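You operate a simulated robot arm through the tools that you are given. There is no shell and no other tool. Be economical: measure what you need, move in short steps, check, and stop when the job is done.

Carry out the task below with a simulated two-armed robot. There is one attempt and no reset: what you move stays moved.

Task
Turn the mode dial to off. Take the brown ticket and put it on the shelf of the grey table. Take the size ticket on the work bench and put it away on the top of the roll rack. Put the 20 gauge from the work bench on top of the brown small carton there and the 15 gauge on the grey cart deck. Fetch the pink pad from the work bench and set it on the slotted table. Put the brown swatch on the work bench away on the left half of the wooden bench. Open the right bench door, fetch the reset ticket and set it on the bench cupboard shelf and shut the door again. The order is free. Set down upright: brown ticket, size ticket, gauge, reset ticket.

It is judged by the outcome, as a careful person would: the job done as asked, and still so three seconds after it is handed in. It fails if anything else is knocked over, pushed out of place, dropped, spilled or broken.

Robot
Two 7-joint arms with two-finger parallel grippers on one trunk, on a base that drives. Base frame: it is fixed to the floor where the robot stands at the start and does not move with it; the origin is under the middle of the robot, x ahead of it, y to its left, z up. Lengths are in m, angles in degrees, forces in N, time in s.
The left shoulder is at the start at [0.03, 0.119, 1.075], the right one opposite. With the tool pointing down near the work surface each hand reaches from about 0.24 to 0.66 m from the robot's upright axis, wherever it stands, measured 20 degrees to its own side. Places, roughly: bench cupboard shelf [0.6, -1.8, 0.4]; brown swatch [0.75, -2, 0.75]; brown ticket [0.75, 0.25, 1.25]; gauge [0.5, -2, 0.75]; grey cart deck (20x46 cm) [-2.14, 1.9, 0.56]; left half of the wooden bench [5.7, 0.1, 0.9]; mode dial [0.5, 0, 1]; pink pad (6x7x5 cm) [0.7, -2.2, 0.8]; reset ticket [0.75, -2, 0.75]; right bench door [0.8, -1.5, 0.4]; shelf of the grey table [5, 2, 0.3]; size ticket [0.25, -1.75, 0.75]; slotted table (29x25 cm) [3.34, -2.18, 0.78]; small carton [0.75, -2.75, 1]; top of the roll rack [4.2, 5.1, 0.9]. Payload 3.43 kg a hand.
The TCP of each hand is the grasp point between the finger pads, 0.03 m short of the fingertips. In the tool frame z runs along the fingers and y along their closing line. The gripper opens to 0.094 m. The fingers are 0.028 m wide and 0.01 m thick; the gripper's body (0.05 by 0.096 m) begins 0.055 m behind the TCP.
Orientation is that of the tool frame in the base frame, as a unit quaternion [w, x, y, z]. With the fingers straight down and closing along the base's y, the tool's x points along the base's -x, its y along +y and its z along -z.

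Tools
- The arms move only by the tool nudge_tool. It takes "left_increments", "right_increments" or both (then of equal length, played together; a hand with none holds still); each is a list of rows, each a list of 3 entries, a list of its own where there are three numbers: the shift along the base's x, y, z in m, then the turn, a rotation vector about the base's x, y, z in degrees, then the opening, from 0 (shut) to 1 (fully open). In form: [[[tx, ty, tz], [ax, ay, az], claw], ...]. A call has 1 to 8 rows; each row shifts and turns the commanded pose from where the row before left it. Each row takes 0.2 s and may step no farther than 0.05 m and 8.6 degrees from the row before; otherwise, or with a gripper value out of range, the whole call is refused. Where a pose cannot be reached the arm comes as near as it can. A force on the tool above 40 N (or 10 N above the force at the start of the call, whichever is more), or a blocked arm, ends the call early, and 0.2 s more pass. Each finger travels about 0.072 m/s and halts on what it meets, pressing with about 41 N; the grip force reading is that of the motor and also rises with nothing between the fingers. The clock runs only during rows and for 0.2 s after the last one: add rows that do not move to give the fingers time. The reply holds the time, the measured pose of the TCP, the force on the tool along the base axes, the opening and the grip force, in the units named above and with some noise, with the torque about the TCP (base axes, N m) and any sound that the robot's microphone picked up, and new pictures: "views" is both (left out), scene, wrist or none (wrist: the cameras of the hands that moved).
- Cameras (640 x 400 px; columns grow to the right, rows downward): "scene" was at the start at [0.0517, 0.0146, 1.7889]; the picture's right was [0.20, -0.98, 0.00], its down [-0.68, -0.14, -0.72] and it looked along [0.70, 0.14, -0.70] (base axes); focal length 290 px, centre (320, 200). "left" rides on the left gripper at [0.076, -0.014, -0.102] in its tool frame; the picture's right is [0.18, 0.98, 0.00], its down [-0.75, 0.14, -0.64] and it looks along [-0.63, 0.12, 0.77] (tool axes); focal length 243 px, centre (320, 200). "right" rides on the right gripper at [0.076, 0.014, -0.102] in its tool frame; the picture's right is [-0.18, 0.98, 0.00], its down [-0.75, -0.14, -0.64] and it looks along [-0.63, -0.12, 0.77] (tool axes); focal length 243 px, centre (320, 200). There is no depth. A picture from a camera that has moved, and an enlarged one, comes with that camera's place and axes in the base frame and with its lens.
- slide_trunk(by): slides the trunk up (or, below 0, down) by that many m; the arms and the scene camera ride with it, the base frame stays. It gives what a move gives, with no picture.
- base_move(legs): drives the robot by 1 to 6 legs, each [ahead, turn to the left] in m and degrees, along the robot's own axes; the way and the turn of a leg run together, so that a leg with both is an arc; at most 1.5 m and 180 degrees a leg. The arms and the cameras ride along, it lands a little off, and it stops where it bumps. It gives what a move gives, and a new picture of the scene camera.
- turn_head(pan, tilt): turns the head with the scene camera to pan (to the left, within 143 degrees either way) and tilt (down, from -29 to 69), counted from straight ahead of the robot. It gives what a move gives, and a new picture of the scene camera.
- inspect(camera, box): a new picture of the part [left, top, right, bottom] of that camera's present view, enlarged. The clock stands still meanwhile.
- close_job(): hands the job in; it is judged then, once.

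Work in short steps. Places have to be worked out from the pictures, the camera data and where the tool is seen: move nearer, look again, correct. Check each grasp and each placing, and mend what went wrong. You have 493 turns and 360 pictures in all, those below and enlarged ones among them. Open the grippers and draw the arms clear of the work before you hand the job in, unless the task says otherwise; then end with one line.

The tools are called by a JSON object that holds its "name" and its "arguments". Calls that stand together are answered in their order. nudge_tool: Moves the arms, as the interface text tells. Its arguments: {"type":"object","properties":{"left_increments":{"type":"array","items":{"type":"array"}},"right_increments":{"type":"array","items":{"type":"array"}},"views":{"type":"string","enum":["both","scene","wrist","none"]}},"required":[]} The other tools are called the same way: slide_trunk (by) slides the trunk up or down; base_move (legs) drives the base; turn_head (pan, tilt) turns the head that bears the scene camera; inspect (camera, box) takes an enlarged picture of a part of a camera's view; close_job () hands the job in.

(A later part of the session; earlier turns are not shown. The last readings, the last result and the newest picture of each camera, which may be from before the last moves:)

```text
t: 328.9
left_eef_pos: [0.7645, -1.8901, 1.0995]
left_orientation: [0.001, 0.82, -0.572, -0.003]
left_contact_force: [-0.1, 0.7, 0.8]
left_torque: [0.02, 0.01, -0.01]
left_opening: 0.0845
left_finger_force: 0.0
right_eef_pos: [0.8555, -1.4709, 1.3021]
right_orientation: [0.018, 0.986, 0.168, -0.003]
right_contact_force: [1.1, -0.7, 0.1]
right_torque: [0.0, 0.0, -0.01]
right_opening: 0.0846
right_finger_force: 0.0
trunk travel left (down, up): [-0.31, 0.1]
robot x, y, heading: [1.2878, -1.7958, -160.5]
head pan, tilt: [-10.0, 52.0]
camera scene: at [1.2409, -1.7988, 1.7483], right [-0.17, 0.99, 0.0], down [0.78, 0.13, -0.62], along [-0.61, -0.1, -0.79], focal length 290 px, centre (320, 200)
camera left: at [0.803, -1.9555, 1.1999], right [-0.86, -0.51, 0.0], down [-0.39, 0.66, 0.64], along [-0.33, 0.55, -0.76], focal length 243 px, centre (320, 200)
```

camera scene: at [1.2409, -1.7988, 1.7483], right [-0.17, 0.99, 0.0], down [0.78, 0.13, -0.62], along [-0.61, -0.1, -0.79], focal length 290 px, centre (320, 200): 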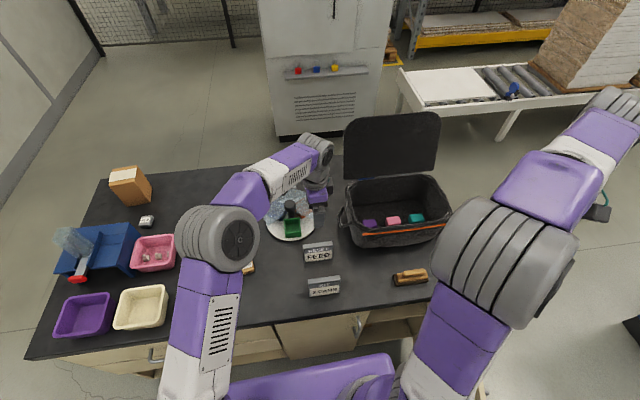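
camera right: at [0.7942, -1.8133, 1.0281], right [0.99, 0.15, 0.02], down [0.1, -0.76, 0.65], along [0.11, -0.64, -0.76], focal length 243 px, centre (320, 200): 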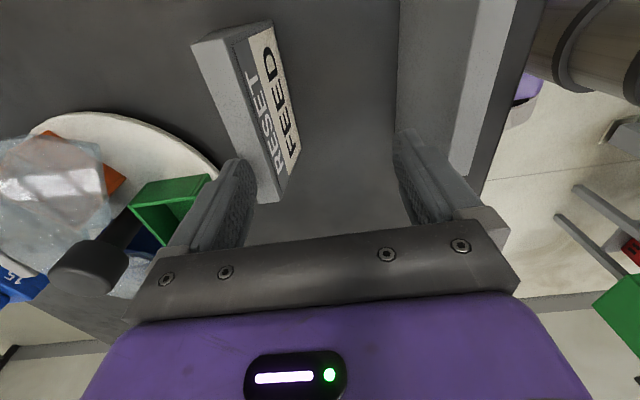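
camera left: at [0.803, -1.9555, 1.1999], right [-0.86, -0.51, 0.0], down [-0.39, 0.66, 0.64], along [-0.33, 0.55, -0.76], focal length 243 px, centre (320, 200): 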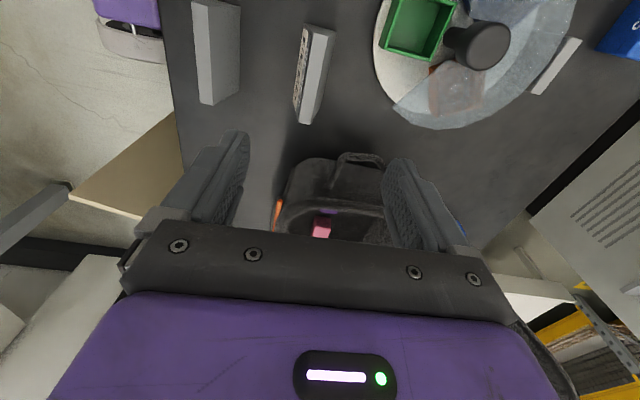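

Left hand is aligned over the RESET ticket (centre ≈ 0.768, -1.886). Descending.

{"name": "nudge_tool", "arguments": {"left_increments": [[[0.002, 0.003, -0.045], [0, 0, 0], 0.85], [[0, 0, -0.045], [0, 0, 0], 0.85], [[0, 0, -0.045], [0, 0, 0], 0.85], [[0, 0, -0.045], [0, 0, 0], 0.85], [[0, 0, -0.03], [0, 0, 0], 0.85], [[0, 0, -0.015], [0, 0, 0], 0.85]], "views": "wrist"}}

```text
t: 330.3
left_eef_pos: [0.7658, -1.886, 0.8735]
left_orientation: [0.001, 0.82, -0.572, -0.002]
left_contact_force: [0.0, -0.1, 0.5]
left_torque: [0.01, 0.01, -0.01]
left_opening: 0.0799
left_finger_force: 0.0
right_eef_pos: [0.8555, -1.4707, 1.302]
right_orientation: [0.018, 0.986, 0.167, -0.002]
right_contact_force: [0.4, -0.5, -0.1]
right_torque: [0.03, -0.01, -0.01]
right_opening: 0.0843
right_finger_force: 0.0
trunk travel left (down, up): [-0.31, 0.1]
robot x, y, heading: [1.2833, -1.7915, -160.6]
head pan, tilt: [-10.0, 52.0]
camera left: at [0.8054, -1.9515, 0.9746], right [-0.86, -0.51, 0.0], down [-0.39, 0.66, 0.64], along [-0.33, 0.55, -0.76], focal length 243 px, centre (320, 200)
```

left: 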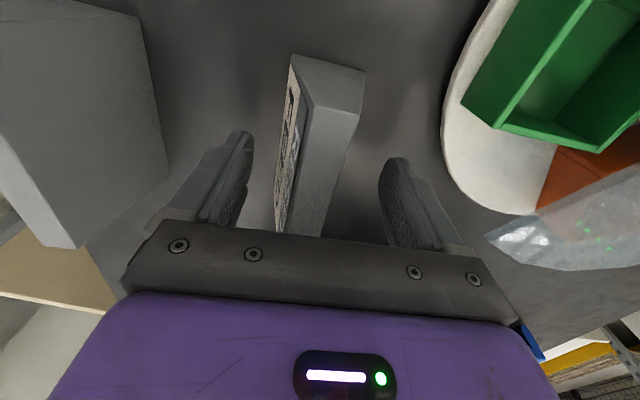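

Straddling it cleanly; closing and lifting.

{"name": "nudge_tool", "arguments": {"left_increments": [[[0, 0, 0], [0, 0, 0], 0.5], [[0, 0, 0], [0, 0, 0], 0.1], [[0, 0, 0], [0, 0, 0], 0.1], [[0, 0, 0], [0, 0, 0], 0.1], [[0, 0, 0.02], [0, 0, 0], 0.1], [[0, 0, 0.04], [0, 0, 0], 0.1], [[0, 0, 0.045], [0, 0, 0], 0.1], [[0, 0, 0.045], [0, 0, 0], 0.1]], "views": "wrist"}}

```text
t: 332.1
left_eef_pos: [0.7679, -1.8851, 1.0234]
left_orientation: [0.0, 0.82, -0.572, -0.003]
left_contact_force: [0.8, 0.6, 0.2]
left_torque: [0.01, 0.0, 0.0]
left_opening: 0.0325
left_finger_force: 41.4
right_eef_pos: [0.8558, -1.4712, 1.3016]
right_orientation: [0.018, 0.986, 0.168, -0.004]
right_contact_force: [0.0, -1.1, 0.2]
right_torque: [-0.04, 0.03, 0.02]
right_opening: 0.0845
right_finger_force: 0.2
trunk travel left (down, up): [-0.31, 0.1]
robot x, y, heading: [1.2874, -1.7957, -160.3]
head pan, tilt: [-10.0, 52.0]
camera left: at [0.8071, -1.9513, 1.1249], right [-0.86, -0.51, 0.0], down [-0.39, 0.66, 0.64], along [-0.33, 0.55, -0.76], focal length 243 px, centre (320, 200)
```

left: 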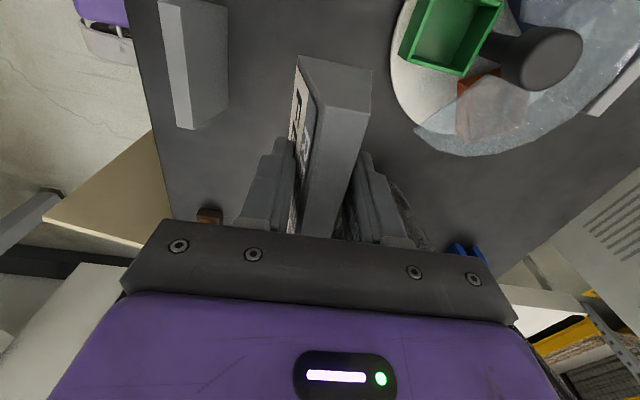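

RESET ticket is held. For the shelf I need a pitched grasp, so I'll turn it lengthwise, set it on the free bench spot at ≈(0.84,-1.985), and regrasp at 45°.

{"name": "nudge_tool", "arguments": {"left_increments": [[[0.008, -0.012, 0.02], [0, 0, 8.1], 0.1], [[0.008, -0.012, 0.02], [0, 0, 8.1], 0.1], [[0.008, -0.012, 0], [0, 0, 8.1], 0.1], [[0.008, -0.012, 0], [0, 0, 8.1], 0.1], [[0.008, -0.012, 0], [0, 0, 8.1], 0.1], [[0.008, -0.01, 0], [0, 0, 8.1], 0.1], [[0.008, -0.01, 0], [0, 0, 8.1], 0.1], [[0.008, -0.01, 0], [0, 0, 8.1], 0.1]], "views": "none"}}

{"name": "nudge_tool", "arguments": {"left_increments": [[[0.008, -0.01, 0], [0, 0, 8.1], 0.1], [[0, 0, -0.03], [0, 0, 8.1], 0.1], [[0, 0, -0.045], [0, 0, 8.1], 0.1], [[0, 0, -0.045], [0, 0, 0], 0.1]], "views": "both"}}

```text
t: 333.9
left_eef_pos: [0.8314, -1.9776, 1.0642]
left_orientation: [0.002, 0.999, -0.042, -0.001]
left_contact_force: [0.2, 1.0, -1.3]
left_torque: [-0.01, -0.04, 0.01]
left_opening: 0.0324
left_finger_force: 41.1
right_eef_pos: [0.856, -1.4718, 1.3019]
right_orientation: [0.018, 0.986, 0.167, -0.004]
right_contact_force: [0.2, 0.2, -0.4]
right_torque: [-0.01, 0.0, -0.01]
right_opening: 0.0845
right_finger_force: 0.0
trunk travel left (down, up): [-0.31, 0.1]
robot x, y, heading: [1.29, -1.7943, -160.5]
head pan, tilt: [-10.0, 52.0]
```

```text
t: 334.9
left_eef_pos: [0.8403, -1.9862, 0.9427]
left_orientation: [0.003, 0.986, 0.169, -0.002]
left_contact_force: [-0.1, -0.4, -0.6]
left_torque: [-0.02, -0.03, 0.01]
left_opening: 0.0325
left_finger_force: 40.6
right_eef_pos: [0.8554, -1.4699, 1.3028]
right_orientation: [0.018, 0.986, 0.168, -0.003]
right_contact_force: [0.6, 0.8, 0.2]
right_torque: [0.04, 0.01, 0.03]
right_opening: 0.0845
right_finger_force: 0.1
trunk travel left (down, up): [-0.31, 0.1]
robot x, y, heading: [1.2862, -1.7911, -160.4]
head pan, tilt: [-10.0, 52.0]
camera scene: at [1.2406, -1.7985, 1.7482], right [-0.17, 0.99, 0.0], down [0.78, 0.13, -0.62], along [-0.61, -0.1, -0.79], focal length 290 px, centre (320, 200)
camera left: at [0.9052, -1.9468, 1.0438], right [0.5, -0.87, 0.0], down [-0.66, -0.38, 0.64], along [-0.56, -0.32, -0.76], focal length 243 px, centre (320, 200)
```

scene: 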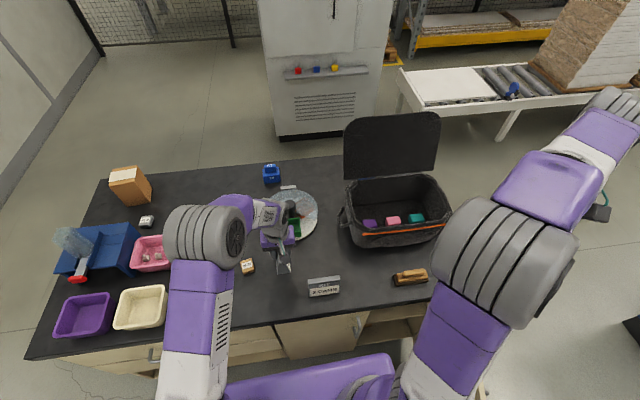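
left: 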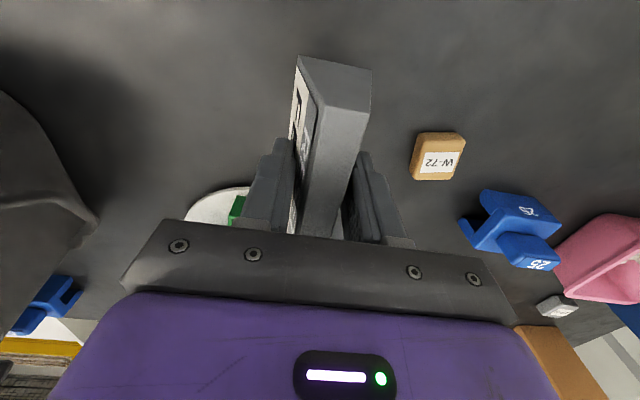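

The spot is clear (W-72 well to the side). Lowering until contact and releasing.

{"name": "nudge_tool", "arguments": {"left_increments": [[[0, 0, -0.04], [0, 0, 0], 0.1], [[0, 0, -0.02], [0, 0, 0], 0.1], [[0, 0, -0.008], [0, 0, 0], 0.1], [[0, 0, -0.003], [0, 0, 0], 0.1], [[0, 0, 0], [0, 0, 0], 0.4], [[0, 0, 0], [0, 0, 0], 0.8], [[0, 0, 0], [0, 0, 0], 0.8]], "views": "wrist"}}

```text
t: 336.5
left_eef_pos: [0.8399, -1.9871, 0.8724]
left_orientation: [0.002, 0.986, 0.167, -0.002]
left_contact_force: [-0.6, -0.3, -0.1]
left_torque: [0.01, 0.04, 0.01]
left_opening: 0.0752
left_finger_force: 0.0
right_eef_pos: [0.8552, -1.4703, 1.302]
right_orientation: [0.019, 0.986, 0.167, -0.003]
right_contact_force: [-0.2, -0.7, -0.1]
right_torque: [0.0, -0.03, 0.01]
right_opening: 0.0849
right_finger_force: 0.1
trunk travel left (down, up): [-0.31, 0.1]
robot x, y, heading: [1.2835, -1.7945, -160.4]
head pan, tilt: [-10.0, 52.0]
camera left: at [0.9054, -1.9464, 0.9734], right [0.5, -0.87, 0.0], down [-0.66, -0.38, 0.64], along [-0.56, -0.32, -0.76], focal length 243 px, centre (320, 200)
```

left: 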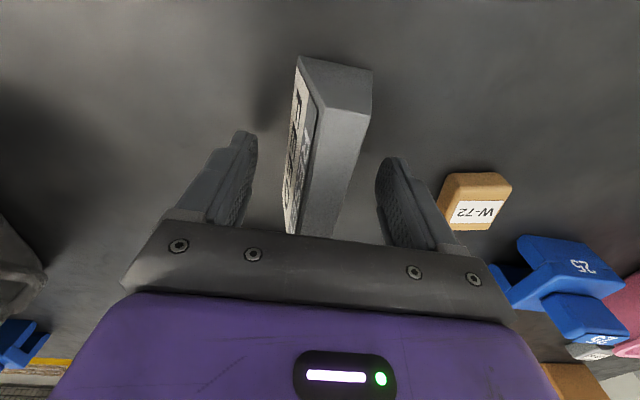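

Ticket stands. I'll pitch the hand 43° about its closing line around the ticket, then regrip.

{"name": "nudge_tool", "arguments": {"left_increments": [[[0, 0, 0.004], [-2.86, 8.0, 0], 0.85], [[0, 0, 0], [-2.86, 8.0, 0], 0.85], [[0, 0, 0], [-2.86, 8.0, 0], 0.85], [[0, 0, 0], [-2.86, 8.0, 0], 0.85], [[0, 0, 0], [-2.86, 8.0, 0], 0.85], [[0, 0, 0], [0, 0, 0], 0.85]], "views": "both"}}

```text
t: 337.9
left_eef_pos: [0.8398, -1.9871, 0.8765]
left_orientation: [0.065, 0.918, 0.156, -0.358]
left_contact_force: [0.6, -0.4, -1.3]
left_torque: [0.0, 0.05, -0.02]
left_opening: 0.0799
left_finger_force: 0.1
right_eef_pos: [0.8569, -1.4713, 1.3022]
right_orientation: [0.018, 0.986, 0.168, -0.004]
right_contact_force: [0.0, -0.3, -0.5]
right_torque: [0.02, -0.03, 0.0]
right_opening: 0.0845
right_finger_force: 0.1
trunk travel left (down, up): [-0.31, 0.1]
robot x, y, heading: [1.2836, -1.7889, -160.5]
head pan, tilt: [-10.0, 52.0]
camera scene: at [1.2416, -1.7985, 1.7483], right [-0.17, 0.99, 0.0], down [0.78, 0.13, -0.62], along [-0.61, -0.1, -0.79], focal length 290 px, centre (320, 200)
camera left: at [0.9514, -1.9302, 0.899], right [0.46, -0.88, -0.12], down [-0.07, -0.17, 0.98], along [-0.89, -0.44, -0.13], focal length 243 px, centre (320, 200)
```

scene: 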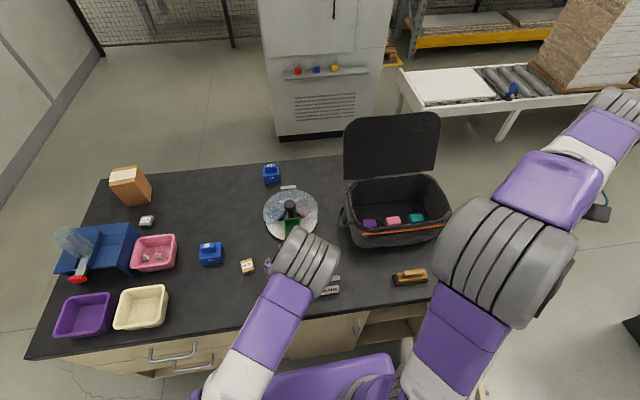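
left: 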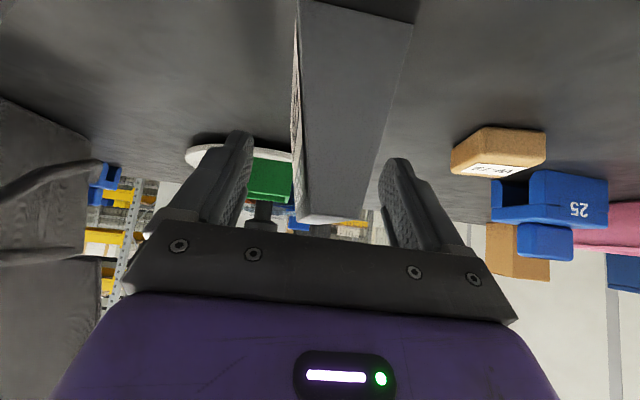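

Pitched and still straddling. I'll lower 10 mm, close and lift slightly.

{"name": "nudge_tool", "arguments": {"left_increments": [[[0, 0, -0.01], [0, 0, 0], 0.85], [[0, 0, 0], [0, 0, 0], 0.5], [[0, 0, 0], [0, 0, 0], 0.1], [[0, 0, 0], [0, 0, 0], 0.1], [[0, 0, 0], [0, 0, 0], 0.1], [[0, 0, 0.02], [0, 0, 0], 0.1], [[0.0, 0, 0.04], [0, 0, 0], 0.1], [[0.0, 0, 0.04], [0, 0, 0], 0.1]], "views": "wrist"}}

```text
t: 339.7
left_eef_pos: [0.8406, -1.9876, 0.9652]
left_orientation: [0.065, 0.918, 0.157, -0.357]
left_contact_force: [-0.3, 0.1, -0.2]
left_torque: [0.01, -0.03, 0.01]
left_opening: 0.0339
left_finger_force: 40.7
right_eef_pos: [0.8567, -1.4693, 1.3022]
right_orientation: [0.017, 0.986, 0.168, -0.004]
right_contact_force: [-0.3, 0.0, -0.3]
right_torque: [0.02, 0.02, -0.02]
right_opening: 0.0843
right_finger_force: 0.0
trunk travel left (down, up): [-0.31, 0.1]
robot x, y, heading: [1.2845, -1.796, -160.3]
head pan, tilt: [-10.0, 52.0]
camera left: at [0.9523, -1.9304, 0.9884], right [0.46, -0.88, -0.12], down [-0.07, -0.17, 0.98], along [-0.89, -0.44, -0.14], focal length 243 px, centre (320, 200)
```

left: 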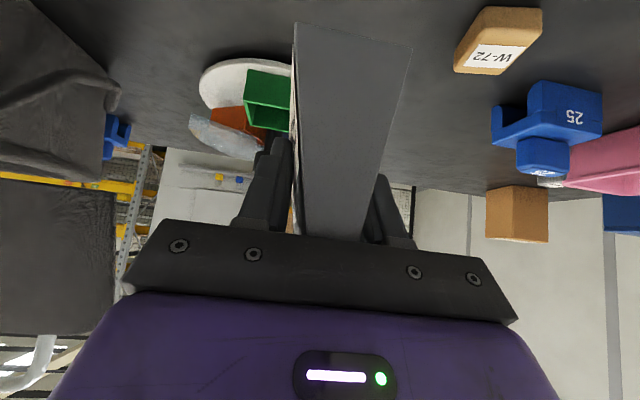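

Regrasped at 43°. Now I'll back away from the bench, turn right ~22° to aim into the open cupboard, and look.

{"name": "nudge_tool", "arguments": {"left_increments": [[[0.02, 0.006, 0.04], [0, 0, 0], 0.1], [[0.03, 0.01, 0.03], [0, 0, 0], 0.1]], "views": "none"}}

{"name": "base_move", "arguments": {"legs": [[-0.42, 0], [0, -21.5]]}}

```text
t: 340.3
left_eef_pos: [0.8896, -1.9705, 1.0372]
left_orientation: [0.065, 0.919, 0.156, -0.357]
left_contact_force: [-0.1, 0.0, 0.0]
left_torque: [0.01, -0.03, 0.03]
left_opening: 0.0334
left_finger_force: 41.2
right_eef_pos: [0.8573, -1.4705, 1.3029]
right_orientation: [0.018, 0.986, 0.167, -0.004]
right_contact_force: [-0.2, 0.3, 0.8]
right_torque: [0.0, 0.0, -0.01]
right_opening: 0.0848
right_finger_force: 0.1
trunk travel left (down, up): [-0.31, 0.1]
robot x, y, heading: [1.2853, -1.7925, -160.5]
head pan, tilt: [-10.0, 52.0]
```

```text
t: 344.0
left_eef_pos: [1.2476, -1.6726, 1.0361]
left_orientation: [-0.001, 0.932, -0.015, -0.363]
left_contact_force: [-0.6, 1.0, 0.0]
left_torque: [0.0, 0.0, -0.02]
left_opening: 0.0333
left_finger_force: 41.5
right_eef_pos: [1.3981, -1.1944, 1.3021]
right_orientation: [0.016, 1.0, -0.017, -0.007]
right_contact_force: [0.5, 0.5, -0.5]
right_torque: [-0.01, -0.01, -0.01]
right_opening: 0.0846
right_finger_force: 0.0
trunk travel left (down, up): [-0.31, 0.1]
robot x, y, heading: [1.6811, -1.6528, 178.6]
head pan, tilt: [-10.0, 52.0]
camera scene: at [1.64, -1.6398, 1.7483], right [0.2, 0.98, 0.0], down [0.77, -0.16, -0.62], along [-0.6, 0.13, -0.79], focal length 290 px, centre (320, 200)
```

scene: 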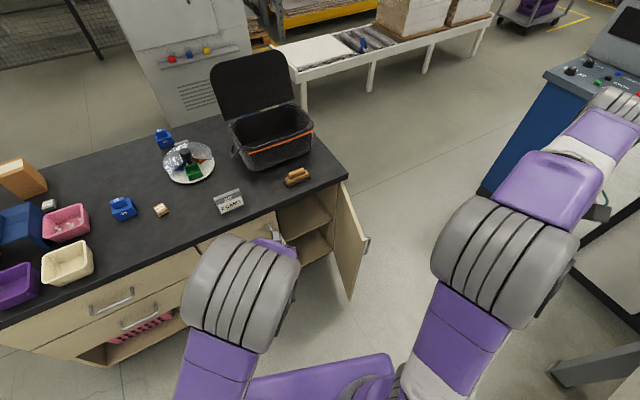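

I'll lower the trunk fully, then bring the left hand to shelf height in front of the opening.

{"name": "slide_trunk", "arguments": {"by": -0.31}}

{"name": "nudge_tool", "arguments": {"left_increments": [[[-0.015, 0.012, -0.04], [0, 0, 0], 0.1], [[-0.015, 0.012, -0.04], [0, 0, 0], 0.1], [[-0.02, 0.012, -0.04], [0, 0, 0], 0.1], [[-0.02, 0.012, -0.04], [0, 0, 0], 0.1], [[-0.02, 0.012, -0.04], [0, 0, 0], 0.1], [[-0.025, 0.012, -0.03], [0, 0, 0], 0.1], [[-0.025, 0.012, 0], [0, 0, 0], 0.1], [[-0.025, 0.012, 0], [0, 0, 0], 0.1]], "views": "both"}}

```text
t: 347.1
left_eef_pos: [1.2467, -1.6736, 0.7271]
left_orientation: [-0.002, 0.931, -0.016, -0.364]
left_contact_force: [0.1, 0.2, 1.6]
left_torque: [0.0, 0.02, -0.02]
left_opening: 0.0329
left_finger_force: 40.8
right_eef_pos: [1.3988, -1.1952, 0.992]
right_orientation: [0.017, 1.0, -0.018, -0.008]
right_contact_force: [0.0, 1.0, -0.7]
right_torque: [0.01, -0.02, 0.02]
right_opening: 0.0844
right_finger_force: 0.0
trunk travel left (down, up): [0.0, 0.41]
robot x, y, heading: [1.6773, -1.6526, 178.3]
head pan, tilt: [-10.0, 52.0]
```

```text
t: 348.9
left_eef_pos: [1.0826, -1.5776, 0.4974]
left_orientation: [-0.001, 0.932, -0.016, -0.363]
left_contact_force: [0.1, -0.8, 0.2]
left_torque: [-0.01, 0.0, -0.01]
left_opening: 0.0329
left_finger_force: 40.6
right_eef_pos: [1.3992, -1.1949, 0.9925]
right_orientation: [0.017, 1.0, -0.018, -0.007]
right_contact_force: [-0.3, 0.7, -0.3]
right_torque: [-0.01, 0.03, 0.0]
right_opening: 0.0845
right_finger_force: 0.1
trunk travel left (down, up): [0.0, 0.41]
robot x, y, heading: [1.6828, -1.6532, 178.2]
head pan, tilt: [-10.0, 52.0]
camera scene: at [1.6397, -1.64, 1.4383], right [0.2, 0.98, 0.0], down [0.77, -0.16, -0.62], along [-0.6, 0.13, -0.79], focal length 290 px, centre (320, 200)
camera left: at [1.2068, -1.5657, 0.5187], right [0.1, -0.99, -0.12], down [-0.12, -0.13, 0.98], along [-0.99, -0.09, -0.14], focal length 243 px, centre (320, 200)
```

scene: 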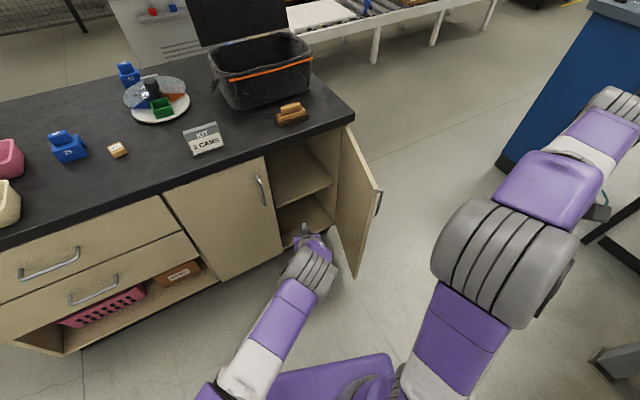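
left: 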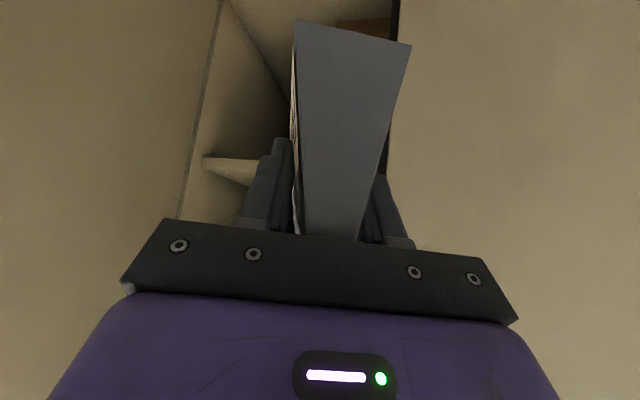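

Aligned with the opening, ~3 cm above shelf height (shelf ≈0.423). Driving in 0.28 m.

{"name": "base_move", "arguments": {"legs": [[0.26, 0]]}}

{"name": "inspect", "arguments": {"camera": "left", "box": [0, 0, 640, 400]}}

```text
t: 350.8
left_eef_pos: [0.8226, -1.5675, 0.4972]
left_orientation: [-0.003, 0.932, -0.017, -0.363]
left_contact_force: [-0.2, -0.1, -0.4]
left_torque: [-0.01, 0.02, -0.01]
left_opening: 0.0328
left_finger_force: 40.5
right_eef_pos: [1.1383, -1.1856, 0.9923]
right_orientation: [0.018, 1.0, -0.018, -0.006]
right_contact_force: [-0.2, 0.3, -0.6]
right_torque: [-0.05, -0.03, -0.02]
right_opening: 0.0846
right_finger_force: 0.1
trunk travel left (down, up): [0.0, 0.41]
robot x, y, heading: [1.4259, -1.6445, 178.1]
head pan, tilt: [-10.0, 52.0]
camera scene: at [1.3794, -1.6318, 1.4383], right [0.21, 0.98, 0.0], down [0.77, -0.16, -0.62], along [-0.6, 0.13, -0.79], focal length 290 px, centre (320, 200)
```

scene: 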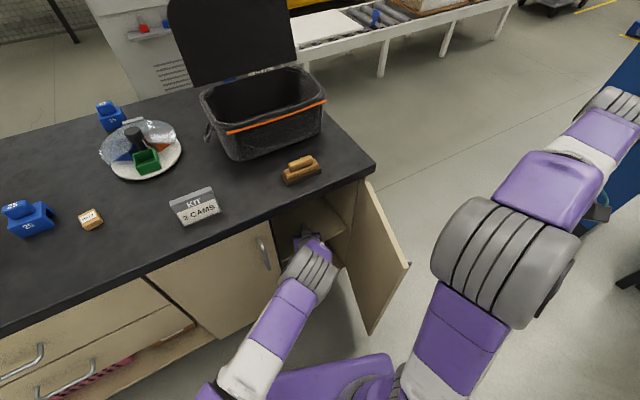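

```text
1.00 times, centred on (320, 200) of left (not enlarged: the box is as wide or as high as the picture)
camera zoom: at [0.947, -1.5566, 0.5189], right [0.1, -0.99, -0.12], down [-0.12, -0.13, 0.98], along [-0.99, -0.09, -0.14], focal length 243 px, centre (320, 200)
```

zoom: 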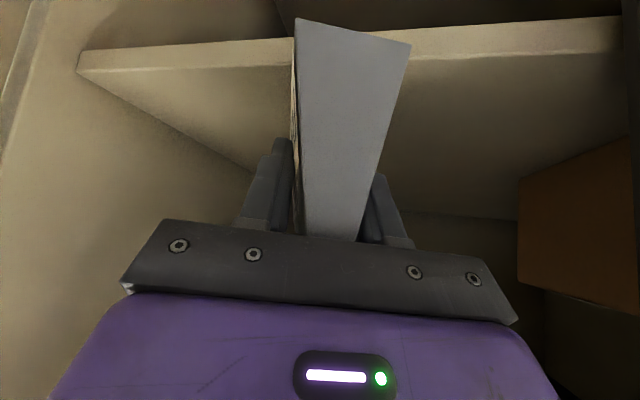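

TCP is right at the shelf's front edge; a brown box sits further left (south) on the shelf, clear of us. Driving another 0.07 m.

{"name": "base_move", "arguments": {"legs": [[0.07, 0]]}}

{"name": "inspect", "arguments": {"camera": "left", "box": [0, 0, 640, 400]}}

```text
t: 351.8
left_eef_pos: [0.7528, -1.5661, 0.496]
left_orientation: [-0.003, 0.931, -0.017, -0.364]
left_contact_force: [-0.8, -0.5, -0.6]
left_torque: [-0.04, 0.0, -0.01]
left_opening: 0.0324
left_finger_force: 40.4
right_eef_pos: [1.07, -1.1851, 0.992]
right_orientation: [0.018, 1.0, -0.018, -0.006]
right_contact_force: [0.2, -0.8, -0.3]
right_torque: [0.01, -0.01, 0.02]
right_opening: 0.0849
right_finger_force: 0.1
trunk travel left (down, up): [0.0, 0.41]
robot x, y, heading: [1.3526, -1.6461, 178.1]
head pan, tilt: [-10.0, 52.0]
camera scene: at [1.3091, -1.6295, 1.4382], right [0.21, 0.98, 0.0], down [0.77, -0.16, -0.62], along [-0.6, 0.13, -0.79], focal length 290 px, centre (320, 200)
```

scene: 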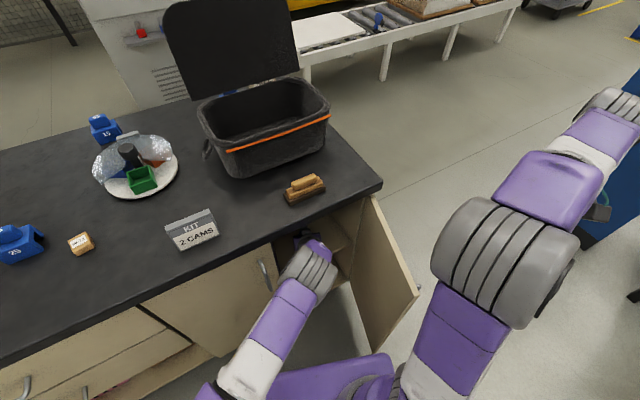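

```text
1.00 times, centred on (320, 200) of left (not enlarged: the box is as wide or as high as the picture)
camera zoom: at [0.8769, -1.5542, 0.5188], right [0.1, -0.99, -0.12], down [-0.12, -0.13, 0.98], along [-0.99, -0.09, -0.14], focal length 243 px, centre (320, 200)
```

zoom: 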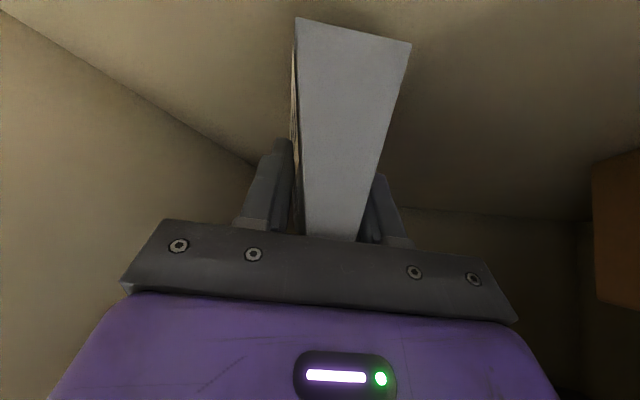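

Ticket is over the shelf. I'll push 1.5 cm further and lower to contact.

{"name": "nudge_tool", "arguments": {"left_increments": [[[-0.015, 0, -0.005], [0, 0, 0], 0.1], [[0, 0, -0.008], [0, 0, 0], 0.1], [[0, 0, -0.006], [0, 0, 0], 0.1], [[0, 0, -0.005], [0, 0, 0], 0.1], [[0, 0, -0.004], [0, 0, 0], 0.1]], "views": "wrist"}}

```text
t: 353.1
left_eef_pos: [0.7321, -1.5632, 0.477]
left_orientation: [-0.004, 0.928, -0.018, -0.372]
left_contact_force: [-1.9, 0.5, 9.9]
left_torque: [0.02, -0.27, -0.05]
left_opening: 0.0324
left_finger_force: 41.4
right_eef_pos: [1.0697, -1.1841, 0.9921]
right_orientation: [0.017, 1.0, -0.018, -0.006]
right_contact_force: [0.8, -0.1, 0.3]
right_torque: [0.0, 0.02, 0.0]
right_opening: 0.0849
right_finger_force: 0.0
trunk travel left (down, up): [0.0, 0.41]
robot x, y, heading: [1.3512, -1.6414, 178.2]
head pan, tilt: [-10.0, 52.0]
stopped in row 5 (left hand): the force on the tool passed its limit at 42 N (the readings are from after the stop); the commanded pose is now the measured one
camera left: at [0.8577, -1.5523, 0.4974], right [0.1, -0.99, -0.12], down [-0.11, -0.13, 0.99], along [-0.99, -0.08, -0.12], focal length 243 px, centre (320, 200)
```

left: 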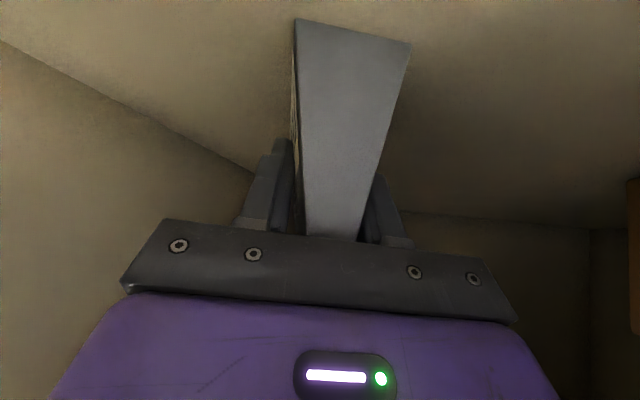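

Contact with the shelf. Releasing.

{"name": "nudge_tool", "arguments": {"left_increments": [[[0, 0, 0.001], [0, 0, 0], 0.25], [[0, 0, 0], [0, 0, 0], 0.4], [[0, 0, 0], [0, 0, 0], 0.6], [[0, 0, 0], [0, 0, 0], 0.7], [[0, 0, 0], [0, 0, 0], 0.7]], "views": "wrist"}}

```text
t: 354.2
left_eef_pos: [0.7336, -1.5636, 0.4755]
left_orientation: [-0.004, 0.929, -0.017, -0.369]
left_contact_force: [-0.4, -0.1, 0.2]
left_torque: [-0.02, 0.0, 0.0]
left_opening: 0.0657
left_finger_force: 0.0
right_eef_pos: [1.0705, -1.1834, 0.9915]
right_orientation: [0.017, 1.0, -0.018, -0.006]
right_contact_force: [-0.4, -0.4, -0.3]
right_torque: [-0.01, -0.03, 0.03]
right_opening: 0.0844
right_finger_force: 0.1
trunk travel left (down, up): [0.0, 0.41]
robot x, y, heading: [1.3535, -1.6415, 177.9]
head pan, tilt: [-10.0, 52.0]
camera left: at [0.8594, -1.5529, 0.4962], right [0.1, -0.99, -0.12], down [-0.11, -0.13, 0.98], along [-0.99, -0.08, -0.12], focal length 243 px, centre (320, 200)
```

left: 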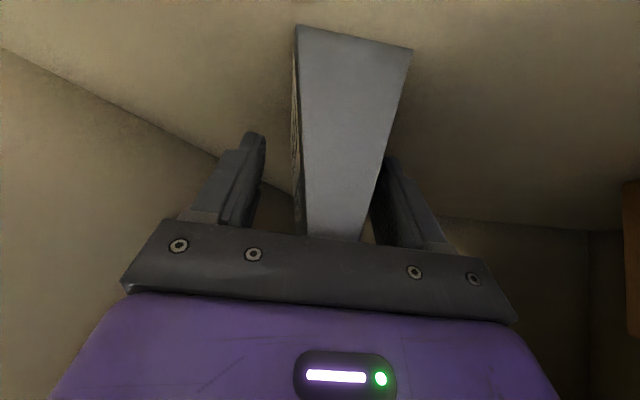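

It stands upright. Opening wide and backing straight out.

{"name": "nudge_tool", "arguments": {"left_increments": [[[0, 0, 0], [0, 0, 0], 0.95], [[0, 0, 0], [0, 0, 0], 0.95]], "views": "none"}}

{"name": "base_move", "arguments": {"legs": [[-0.42, 0]]}}

{"name": "inspect", "arguments": {"camera": "left", "box": [0, 0, 640, 400]}}

```text
t: 354.9
left_eef_pos: [0.7353, -1.5639, 0.4753]
left_orientation: [-0.004, 0.929, -0.017, -0.369]
left_contact_force: [0.1, -0.1, 0.7]
left_torque: [0.03, 0.01, -0.01]
left_opening: 0.0897
left_finger_force: 0.0
right_eef_pos: [1.0706, -1.1825, 0.9921]
right_orientation: [0.017, 1.0, -0.018, -0.006]
right_contact_force: [1.0, 0.0, 0.7]
right_torque: [-0.03, -0.03, -0.04]
right_opening: 0.0846
right_finger_force: 0.0
trunk travel left (down, up): [0.0, 0.41]
robot x, y, heading: [1.3514, -1.6418, 178.0]
head pan, tilt: [-10.0, 52.0]
```

```text
t: 357.4
left_eef_pos: [1.151, -1.5761, 0.4747]
left_orientation: [-0.005, 0.929, -0.018, -0.37]
left_contact_force: [-1.0, -0.2, -1.5]
left_torque: [0.0, -0.02, -0.04]
left_opening: 0.0893
left_finger_force: 0.1
right_eef_pos: [1.4873, -1.1969, 0.9926]
right_orientation: [0.017, 1.0, -0.02, -0.008]
right_contact_force: [-0.2, 0.4, 0.8]
right_torque: [-0.01, 0.0, -0.02]
right_opening: 0.0846
right_finger_force: 0.1
trunk travel left (down, up): [0.0, 0.41]
robot x, y, heading: [1.7709, -1.6562, 177.8]
head pan, tilt: [-10.0, 52.0]
camera scene: at [1.7258, -1.6438, 1.4383], right [0.21, 0.98, 0.0], down [0.77, -0.17, -0.62], along [-0.6, 0.13, -0.79], focal length 290 px, centre (320, 200)
```

scene: 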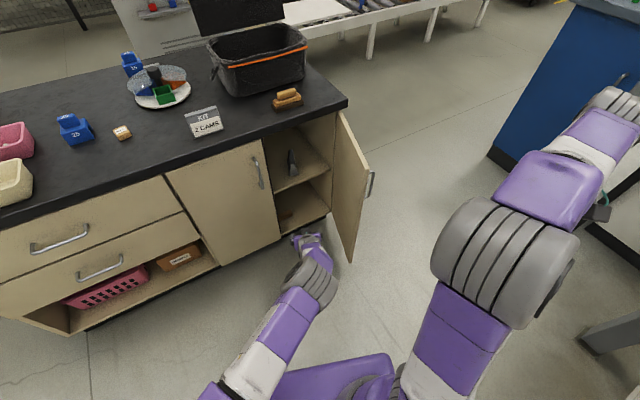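

```text
1.00 times, centred on (320, 200) of left (not enlarged: the box is as wide or as high as the picture)
camera zoom: at [1.2752, -1.5652, 0.4964], right [0.1, -0.99, -0.12], down [-0.11, -0.13, 0.98], along [-0.99, -0.08, -0.12], focal length 243 px, centre (320, 200)
```

zoom: 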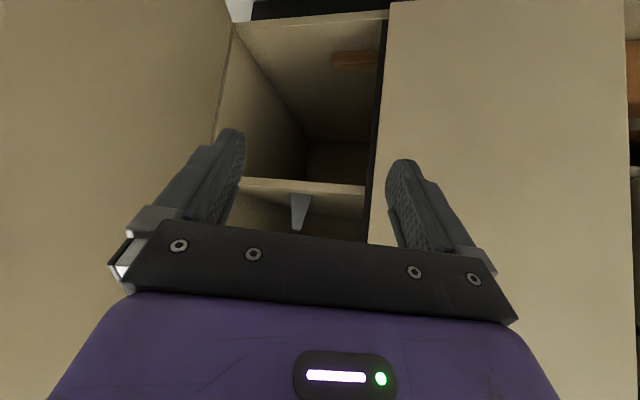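

RESET ticket stands upright on the shelf. I'll fold the left hand back to neutral, then reposition to push the door shut with the right hand.

{"name": "nudge_tool", "arguments": {"left_increments": [[[0.03, 0, 0.03], [-0.3, -8.5, 0], 0.5], [[0.03, 0, 0.03], [-0.3, -8.5, 0], 0.5], [[0.03, -0.01, 0.03], [-0.3, -8.5, 0], 0.5], [[0.03, -0.02, 0.03], [-0.3, -8.5, 0], 0.5], [[0.03, -0.02, 0.03], [-0.3, -8.5, 0], 0.5], [[0.03, -0.03, 0.02], [0, 0, 0], 0.5], [[0.01, -0.04, 0.02], [0, 0, 0], 0.5], [[0, -0.03, 0.03], [0, 0, 0], 0.5]], "views": "none"}}

{"name": "base_move", "arguments": {"legs": [[0, -33], [0.28, 0], [0, 15]]}}

```text
t: 359.2
left_eef_pos: [1.3412, -1.7274, 0.6962]
left_orientation: [0.0, 1.0, -0.021, -0.006]
left_contact_force: [-0.1, 0.2, 0.3]
left_torque: [-0.02, -0.01, 0.01]
left_opening: 0.0469
left_finger_force: 0.0
right_eef_pos: [1.4877, -1.1985, 0.9937]
right_orientation: [0.017, 1.0, -0.02, -0.006]
right_contact_force: [0.3, -0.6, 0.4]
right_torque: [0.02, 0.02, 0.03]
right_opening: 0.0847
right_finger_force: 0.1
trunk travel left (down, up): [0.0, 0.41]
robot x, y, heading: [1.7675, -1.6545, 178.1]
head pan, tilt: [-10.0, 52.0]
```

```text
t: 362.6
left_eef_pos: [1.169, -1.3334, 0.6959]
left_orientation: [-0.003, 0.953, -0.304, 0.0]
left_contact_force: [0.2, 0.2, -0.5]
left_torque: [0.04, -0.02, 0.0]
left_opening: 0.047
left_finger_force: 0.0
right_eef_pos: [1.5747, -0.9732, 0.9927]
right_orientation: [0.015, 0.953, -0.304, -0.011]
right_contact_force: [-0.6, 0.4, -0.1]
right_torque: [-0.01, 0.02, -0.02]
right_opening: 0.0848
right_finger_force: 0.0
trunk travel left (down, up): [0.0, 0.41]
robot x, y, heading: [1.5581, -1.509, 144.9]
head pan, tilt: [-10.0, 52.0]
stopped in leg 2: the force on the tool passed its limit at 46 N (the readings are from after the stop); the commanded pose is now the measured one
camera scene: at [1.532, -1.476, 1.4383], right [0.71, 0.7, 0.0], down [0.56, -0.56, -0.62], along [-0.43, 0.44, -0.79], focal length 290 px, centre (320, 200)
```

scene: 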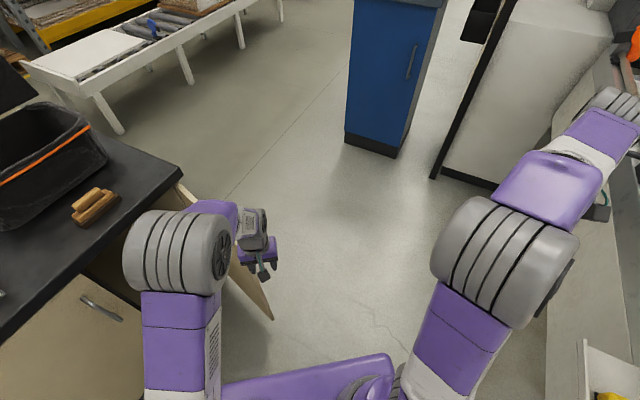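

The left hand touched the door's end – no harm visible. It's conveniently placed: I'll lift it over the door to the outer (north) side to push the door shut.

{"name": "nudge_tool", "arguments": {"left_increments": [[[0.03, -0.01, 0.02], [0, 0, 0], 0.1], [[0.01, 0, 0.045], [0, 0, 0], 0.1], [[0, 0, 0.045], [0, 0, 0], 0.1], [[0, 0, 0.045], [0, 0, 0], 0.1], [[0, 0.01, 0.045], [0, 0, 0], 0.1], [[-0.01, 0.04, 0.0], [0, 0, 0], 0.1], [[-0.02, 0.04, 0.0], [0, 0, 0], 0.1], [[-0.02, 0.04, 0.0], [0, 0, 0], 0.1]], "views": "none"}}

{"name": "nudge_tool", "arguments": {"left_increments": [[[-0.02, 0.04, 0.0], [0, 0, 0], 0.1], [[-0.02, 0.04, 0.0], [0, 0, 0], 0.1], [[-0.02, 0.04, 0.0], [0, 0, 0], 0.1]], "views": "both"}}

```text
t: 364.4
left_eef_pos: [1.1588, -1.2129, 0.8927]
left_orientation: [-0.002, 0.952, -0.306, 0.0]
left_contact_force: [-0.4, 0.0, 0.5]
left_torque: [0.0, 0.0, 0.01]
left_opening: 0.0095
left_finger_force: 0.1
right_eef_pos: [1.5742, -0.9707, 0.9913]
right_orientation: [0.015, 0.953, -0.304, -0.011]
right_contact_force: [-0.6, 0.1, -0.3]
right_torque: [-0.02, 0.04, -0.03]
right_opening: 0.0845
right_finger_force: 0.0
trunk travel left (down, up): [0.0, 0.41]
robot x, y, heading: [1.5601, -1.5113, 144.8]
head pan, tilt: [-10.0, 52.0]
```

```text
t: 365.2
left_eef_pos: [1.1228, -1.1351, 0.8838]
left_orientation: [-0.001, 0.952, -0.305, 0.001]
left_contact_force: [-0.1, -0.5, 0.7]
left_torque: [0.01, 0.01, -0.05]
left_opening: 0.0094
left_finger_force: 0.1
left hand out of reach, approached as far as the arm can: row 2, 3
right_eef_pos: [1.5754, -0.9712, 0.9925]
right_orientation: [0.014, 0.952, -0.304, -0.012]
right_contact_force: [-0.2, -0.4, 0.1]
right_torque: [-0.02, 0.01, 0.0]
right_opening: 0.0847
right_finger_force: 0.1
trunk travel left (down, up): [0.0, 0.41]
robot x, y, heading: [1.5602, -1.5079, 144.9]
head pan, tilt: [-10.0, 52.0]
camera scene: at [1.5317, -1.4755, 1.4383], right [0.71, 0.7, 0.0], down [0.56, -0.56, -0.62], along [-0.43, 0.44, -0.79], focal length 290 px, centre (320, 200)
camera left: at [1.1912, -1.1671, 0.9857], right [-0.42, -0.91, 0.0], down [-0.7, 0.32, 0.64], along [-0.58, 0.27, -0.77], focal length 243 px, centre (320, 200)
```

scene: 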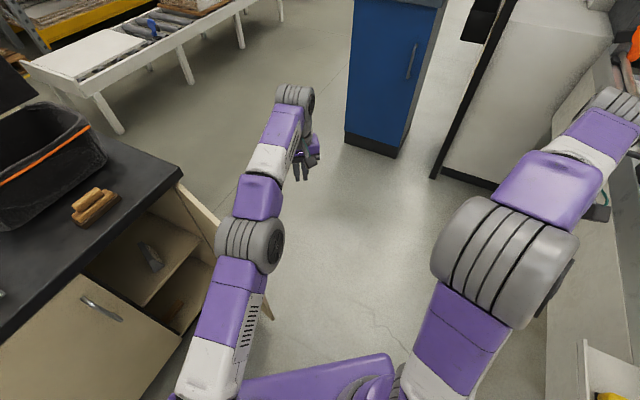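
left: 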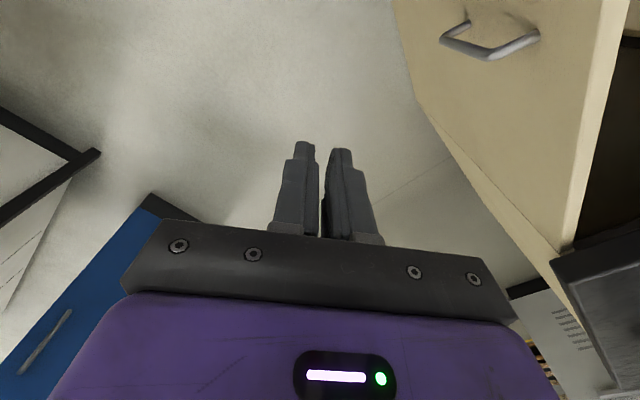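

The hand is north of the door's outer face and the forearm passes outside its tip. Lowering to push height.

{"name": "nudge_tool", "arguments": {"left_increments": [[[0, 0, -0.045], [0, 0, 0], 0], [[0, 0, -0.045], [0, 0, 0], 0], [[0, 0, -0.045], [0, 0, 0], 0], [[0, 0, -0.045], [0, 0, 0], 0], [[0, 0, -0.04], [0, 0, 0], 0]], "views": "both"}}

```text
t: 366.4
left_eef_pos: [1.1214, -1.1351, 0.6662]
left_orientation: [-0.002, 0.952, -0.306, -0.001]
left_contact_force: [0.3, -0.3, -0.3]
left_torque: [0.01, 0.02, 0.01]
left_opening: 0.0
left_finger_force: 33.0
right_eef_pos: [1.574, -0.9714, 0.9921]
right_orientation: [0.015, 0.953, -0.304, -0.011]
right_contact_force: [0.1, 0.2, -0.3]
right_torque: [-0.04, 0.0, 0.01]
right_opening: 0.0847
right_finger_force: 0.0
trunk travel left (down, up): [0.0, 0.41]
robot x, y, heading: [1.5582, -1.5089, 144.6]
head pan, tilt: [-10.0, 52.0]
camera scene: at [1.5316, -1.4754, 1.4383], right [0.71, 0.7, 0.0], down [0.56, -0.56, -0.62], along [-0.43, 0.44, -0.79], focal length 290 px, centre (320, 200)
camera left: at [1.1908, -1.1679, 0.7658], right [-0.42, -0.91, 0.0], down [-0.7, 0.32, 0.64], along [-0.58, 0.27, -0.77], focal length 243 px, centre (320, 200)
```

scene: 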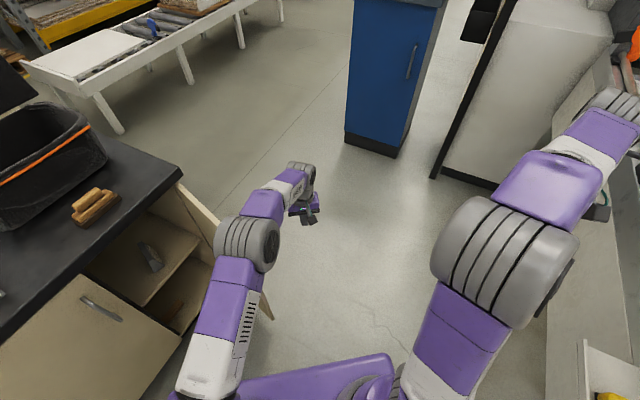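
left: 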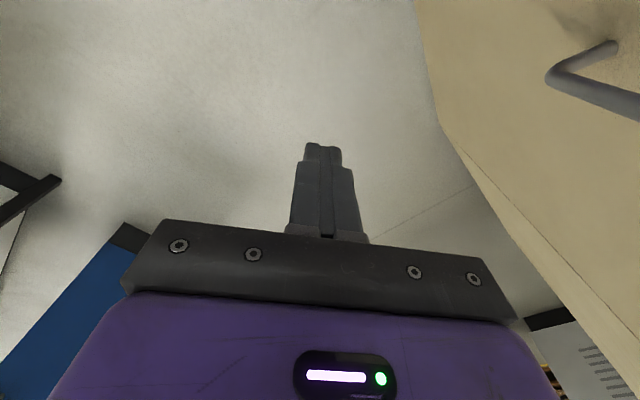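

Now I'll sweep the hand against the outer face near mid-door, following the closing arc.

{"name": "nudge_tool", "arguments": {"left_increments": [[[-0.04, -0.01, 0], [0, 0, 0], 0], [[-0.04, -0.02, 0], [0, 0, 0], 0], [[-0.04, -0.02, 0], [0, 0, 0], 0], [[-0.003, -0.045, 0], [0, 0, 0], 0], [[0, -0.045, 0], [0, 0, 0], 0], [[0.003, -0.04, 0], [0, 0, 0], 0], [[0.003, -0.04, 0], [0, 0, 0], 0], [[0.0, -0.04, 0], [0, 0, 0], 0]], "views": "both"}}

```text
t: 368.2
left_eef_pos: [1.004, -1.3964, 0.6661]
left_orientation: [-0.003, 0.952, -0.306, 0.0]
left_contact_force: [1.2, 0.3, 1.1]
left_torque: [-0.01, 0.02, 0.03]
left_opening: 0.0002
left_finger_force: 33.0
right_eef_pos: [1.5736, -0.9719, 0.9924]
right_orientation: [0.013, 0.953, -0.304, -0.01]
right_contact_force: [0.4, 0.7, 1.2]
right_torque: [0.0, -0.03, 0.01]
right_opening: 0.0849
right_finger_force: 0.0
trunk travel left (down, up): [0.0, 0.41]
robot x, y, heading: [1.5616, -1.5086, 144.8]
head pan, tilt: [-10.0, 52.0]
camera scene: at [1.5317, -1.4761, 1.4383], right [0.71, 0.7, 0.0], down [0.56, -0.56, -0.62], along [-0.43, 0.44, -0.79], focal length 290 px, centre (320, 200)
camera left: at [1.0729, -1.4287, 0.767], right [-0.42, -0.91, 0.0], down [-0.7, 0.32, 0.64], along [-0.58, 0.27, -0.77], focal length 243 px, centre (320, 200)
```

scene: 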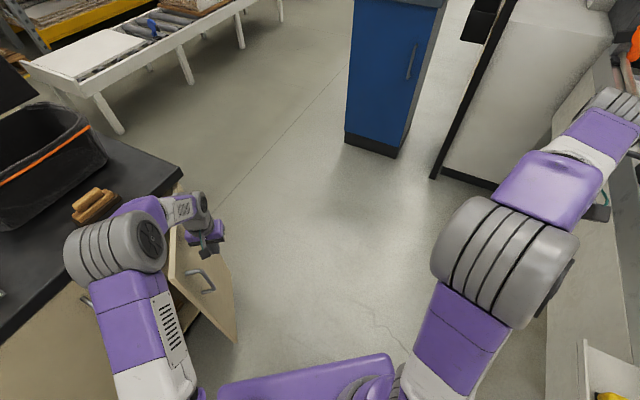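
left: 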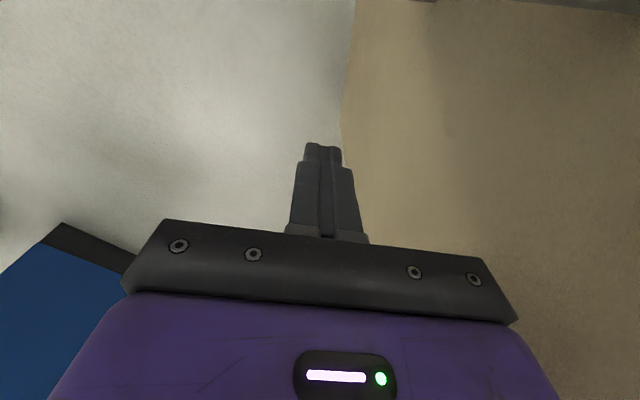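

Door is closing (~55°). Continuing along the arc.

{"name": "nudge_tool", "arguments": {"left_increments": [[[-0.006, -0.035, 0], [0, 0, 0], 0], [[-0.012, -0.03, 0], [0, 0, 0], 0], [[-0.02, -0.032, 0], [0, 0, 0], 0], [[-0.022, -0.028, 0], [0, 0, 0], 0], [[-0.024, -0.02, 0], [0, 0, 0], 0]], "views": "both"}}

```text
t: 369.4
left_eef_pos: [0.9207, -1.5424, 0.6648]
left_orientation: [-0.001, 0.952, -0.305, 0.0]
left_contact_force: [0.3, 0.0, 0.0]
left_torque: [0.02, 0.03, -0.02]
left_opening: 0.0
left_finger_force: 32.4
right_eef_pos: [1.5749, -0.9716, 0.9929]
right_orientation: [0.014, 0.952, -0.304, -0.011]
right_contact_force: [0.2, -0.8, -0.2]
right_torque: [0.01, -0.01, -0.01]
right_opening: 0.0846
right_finger_force: 0.0
trunk travel left (down, up): [0.0, 0.41]
robot x, y, heading: [1.5589, -1.5142, 144.7]
head pan, tilt: [-10.0, 52.0]
camera scene: at [1.5315, -1.4758, 1.4383], right [0.71, 0.7, 0.0], down [0.56, -0.56, -0.62], along [-0.43, 0.44, -0.79], focal length 290 px, centre (320, 200)
camera left: at [0.989, -1.5735, 0.7664], right [-0.42, -0.91, 0.0], down [-0.7, 0.32, 0.64], along [-0.58, 0.27, -0.77], focal length 243 px, centre (320, 200)
```

scene: 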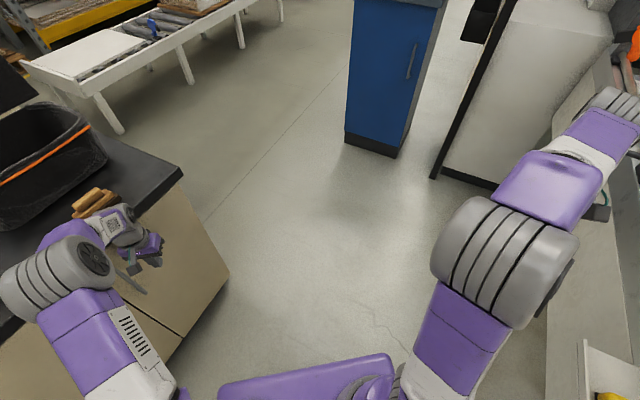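
left: 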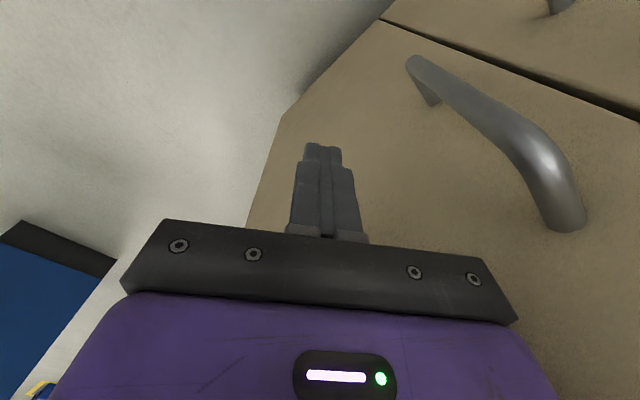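

Nearly shut. Pushing the last bit.

{"name": "nudge_tool", "arguments": {"left_increments": [[[-0.02, -0.013, 0], [0, 0, 0], 0], [[-0.015, -0.008, 0], [0, 0, 0], 0], [[-0.01, -0.004, 0], [0, 0, 0], 0]], "views": "both"}}

```text
t: 369.8
left_eef_pos: [0.9192, -1.541, 0.6665]
left_orientation: [-0.007, 0.952, -0.306, 0.007]
left_contact_force: [12.0, 0.9, 4.4]
left_torque: [-0.23, 1.5, 0.26]
left_opening: 0.0001
left_finger_force: 33.4
right_eef_pos: [1.5747, -0.9722, 0.992]
right_orientation: [0.015, 0.953, -0.303, -0.011]
right_contact_force: [0.4, -1.1, -0.6]
right_torque: [0.0, -0.01, 0.02]
right_opening: 0.0847
right_finger_force: 0.2
trunk travel left (down, up): [0.0, 0.41]
robot x, y, heading: [1.5565, -1.51, 144.7]
head pan, tilt: [-10.0, 52.0]
stopped in row 1 (left hand): the force on the tool passed its limit at 53 N (the readings are from after the stop); the commanded pose is now the measured one
camera scene: at [1.5336, -1.4756, 1.4384], right [0.71, 0.7, 0.0], down [0.55, -0.56, -0.62], along [-0.43, 0.44, -0.79], focal length 290 px, centre (320, 200)
camera left: at [0.9859, -1.5745, 0.7683], right [-0.42, -0.91, -0.01], down [-0.71, 0.32, 0.63], along [-0.57, 0.28, -0.77], focal length 243 px, centre (320, 200)
```

scene: 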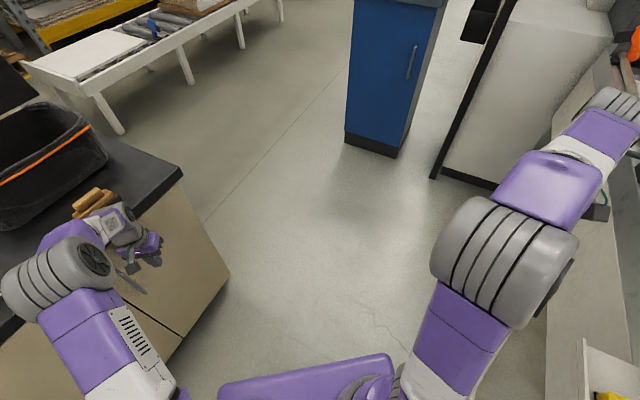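
left: 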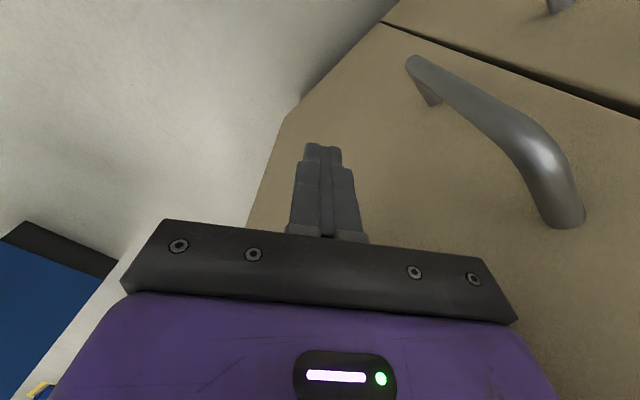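

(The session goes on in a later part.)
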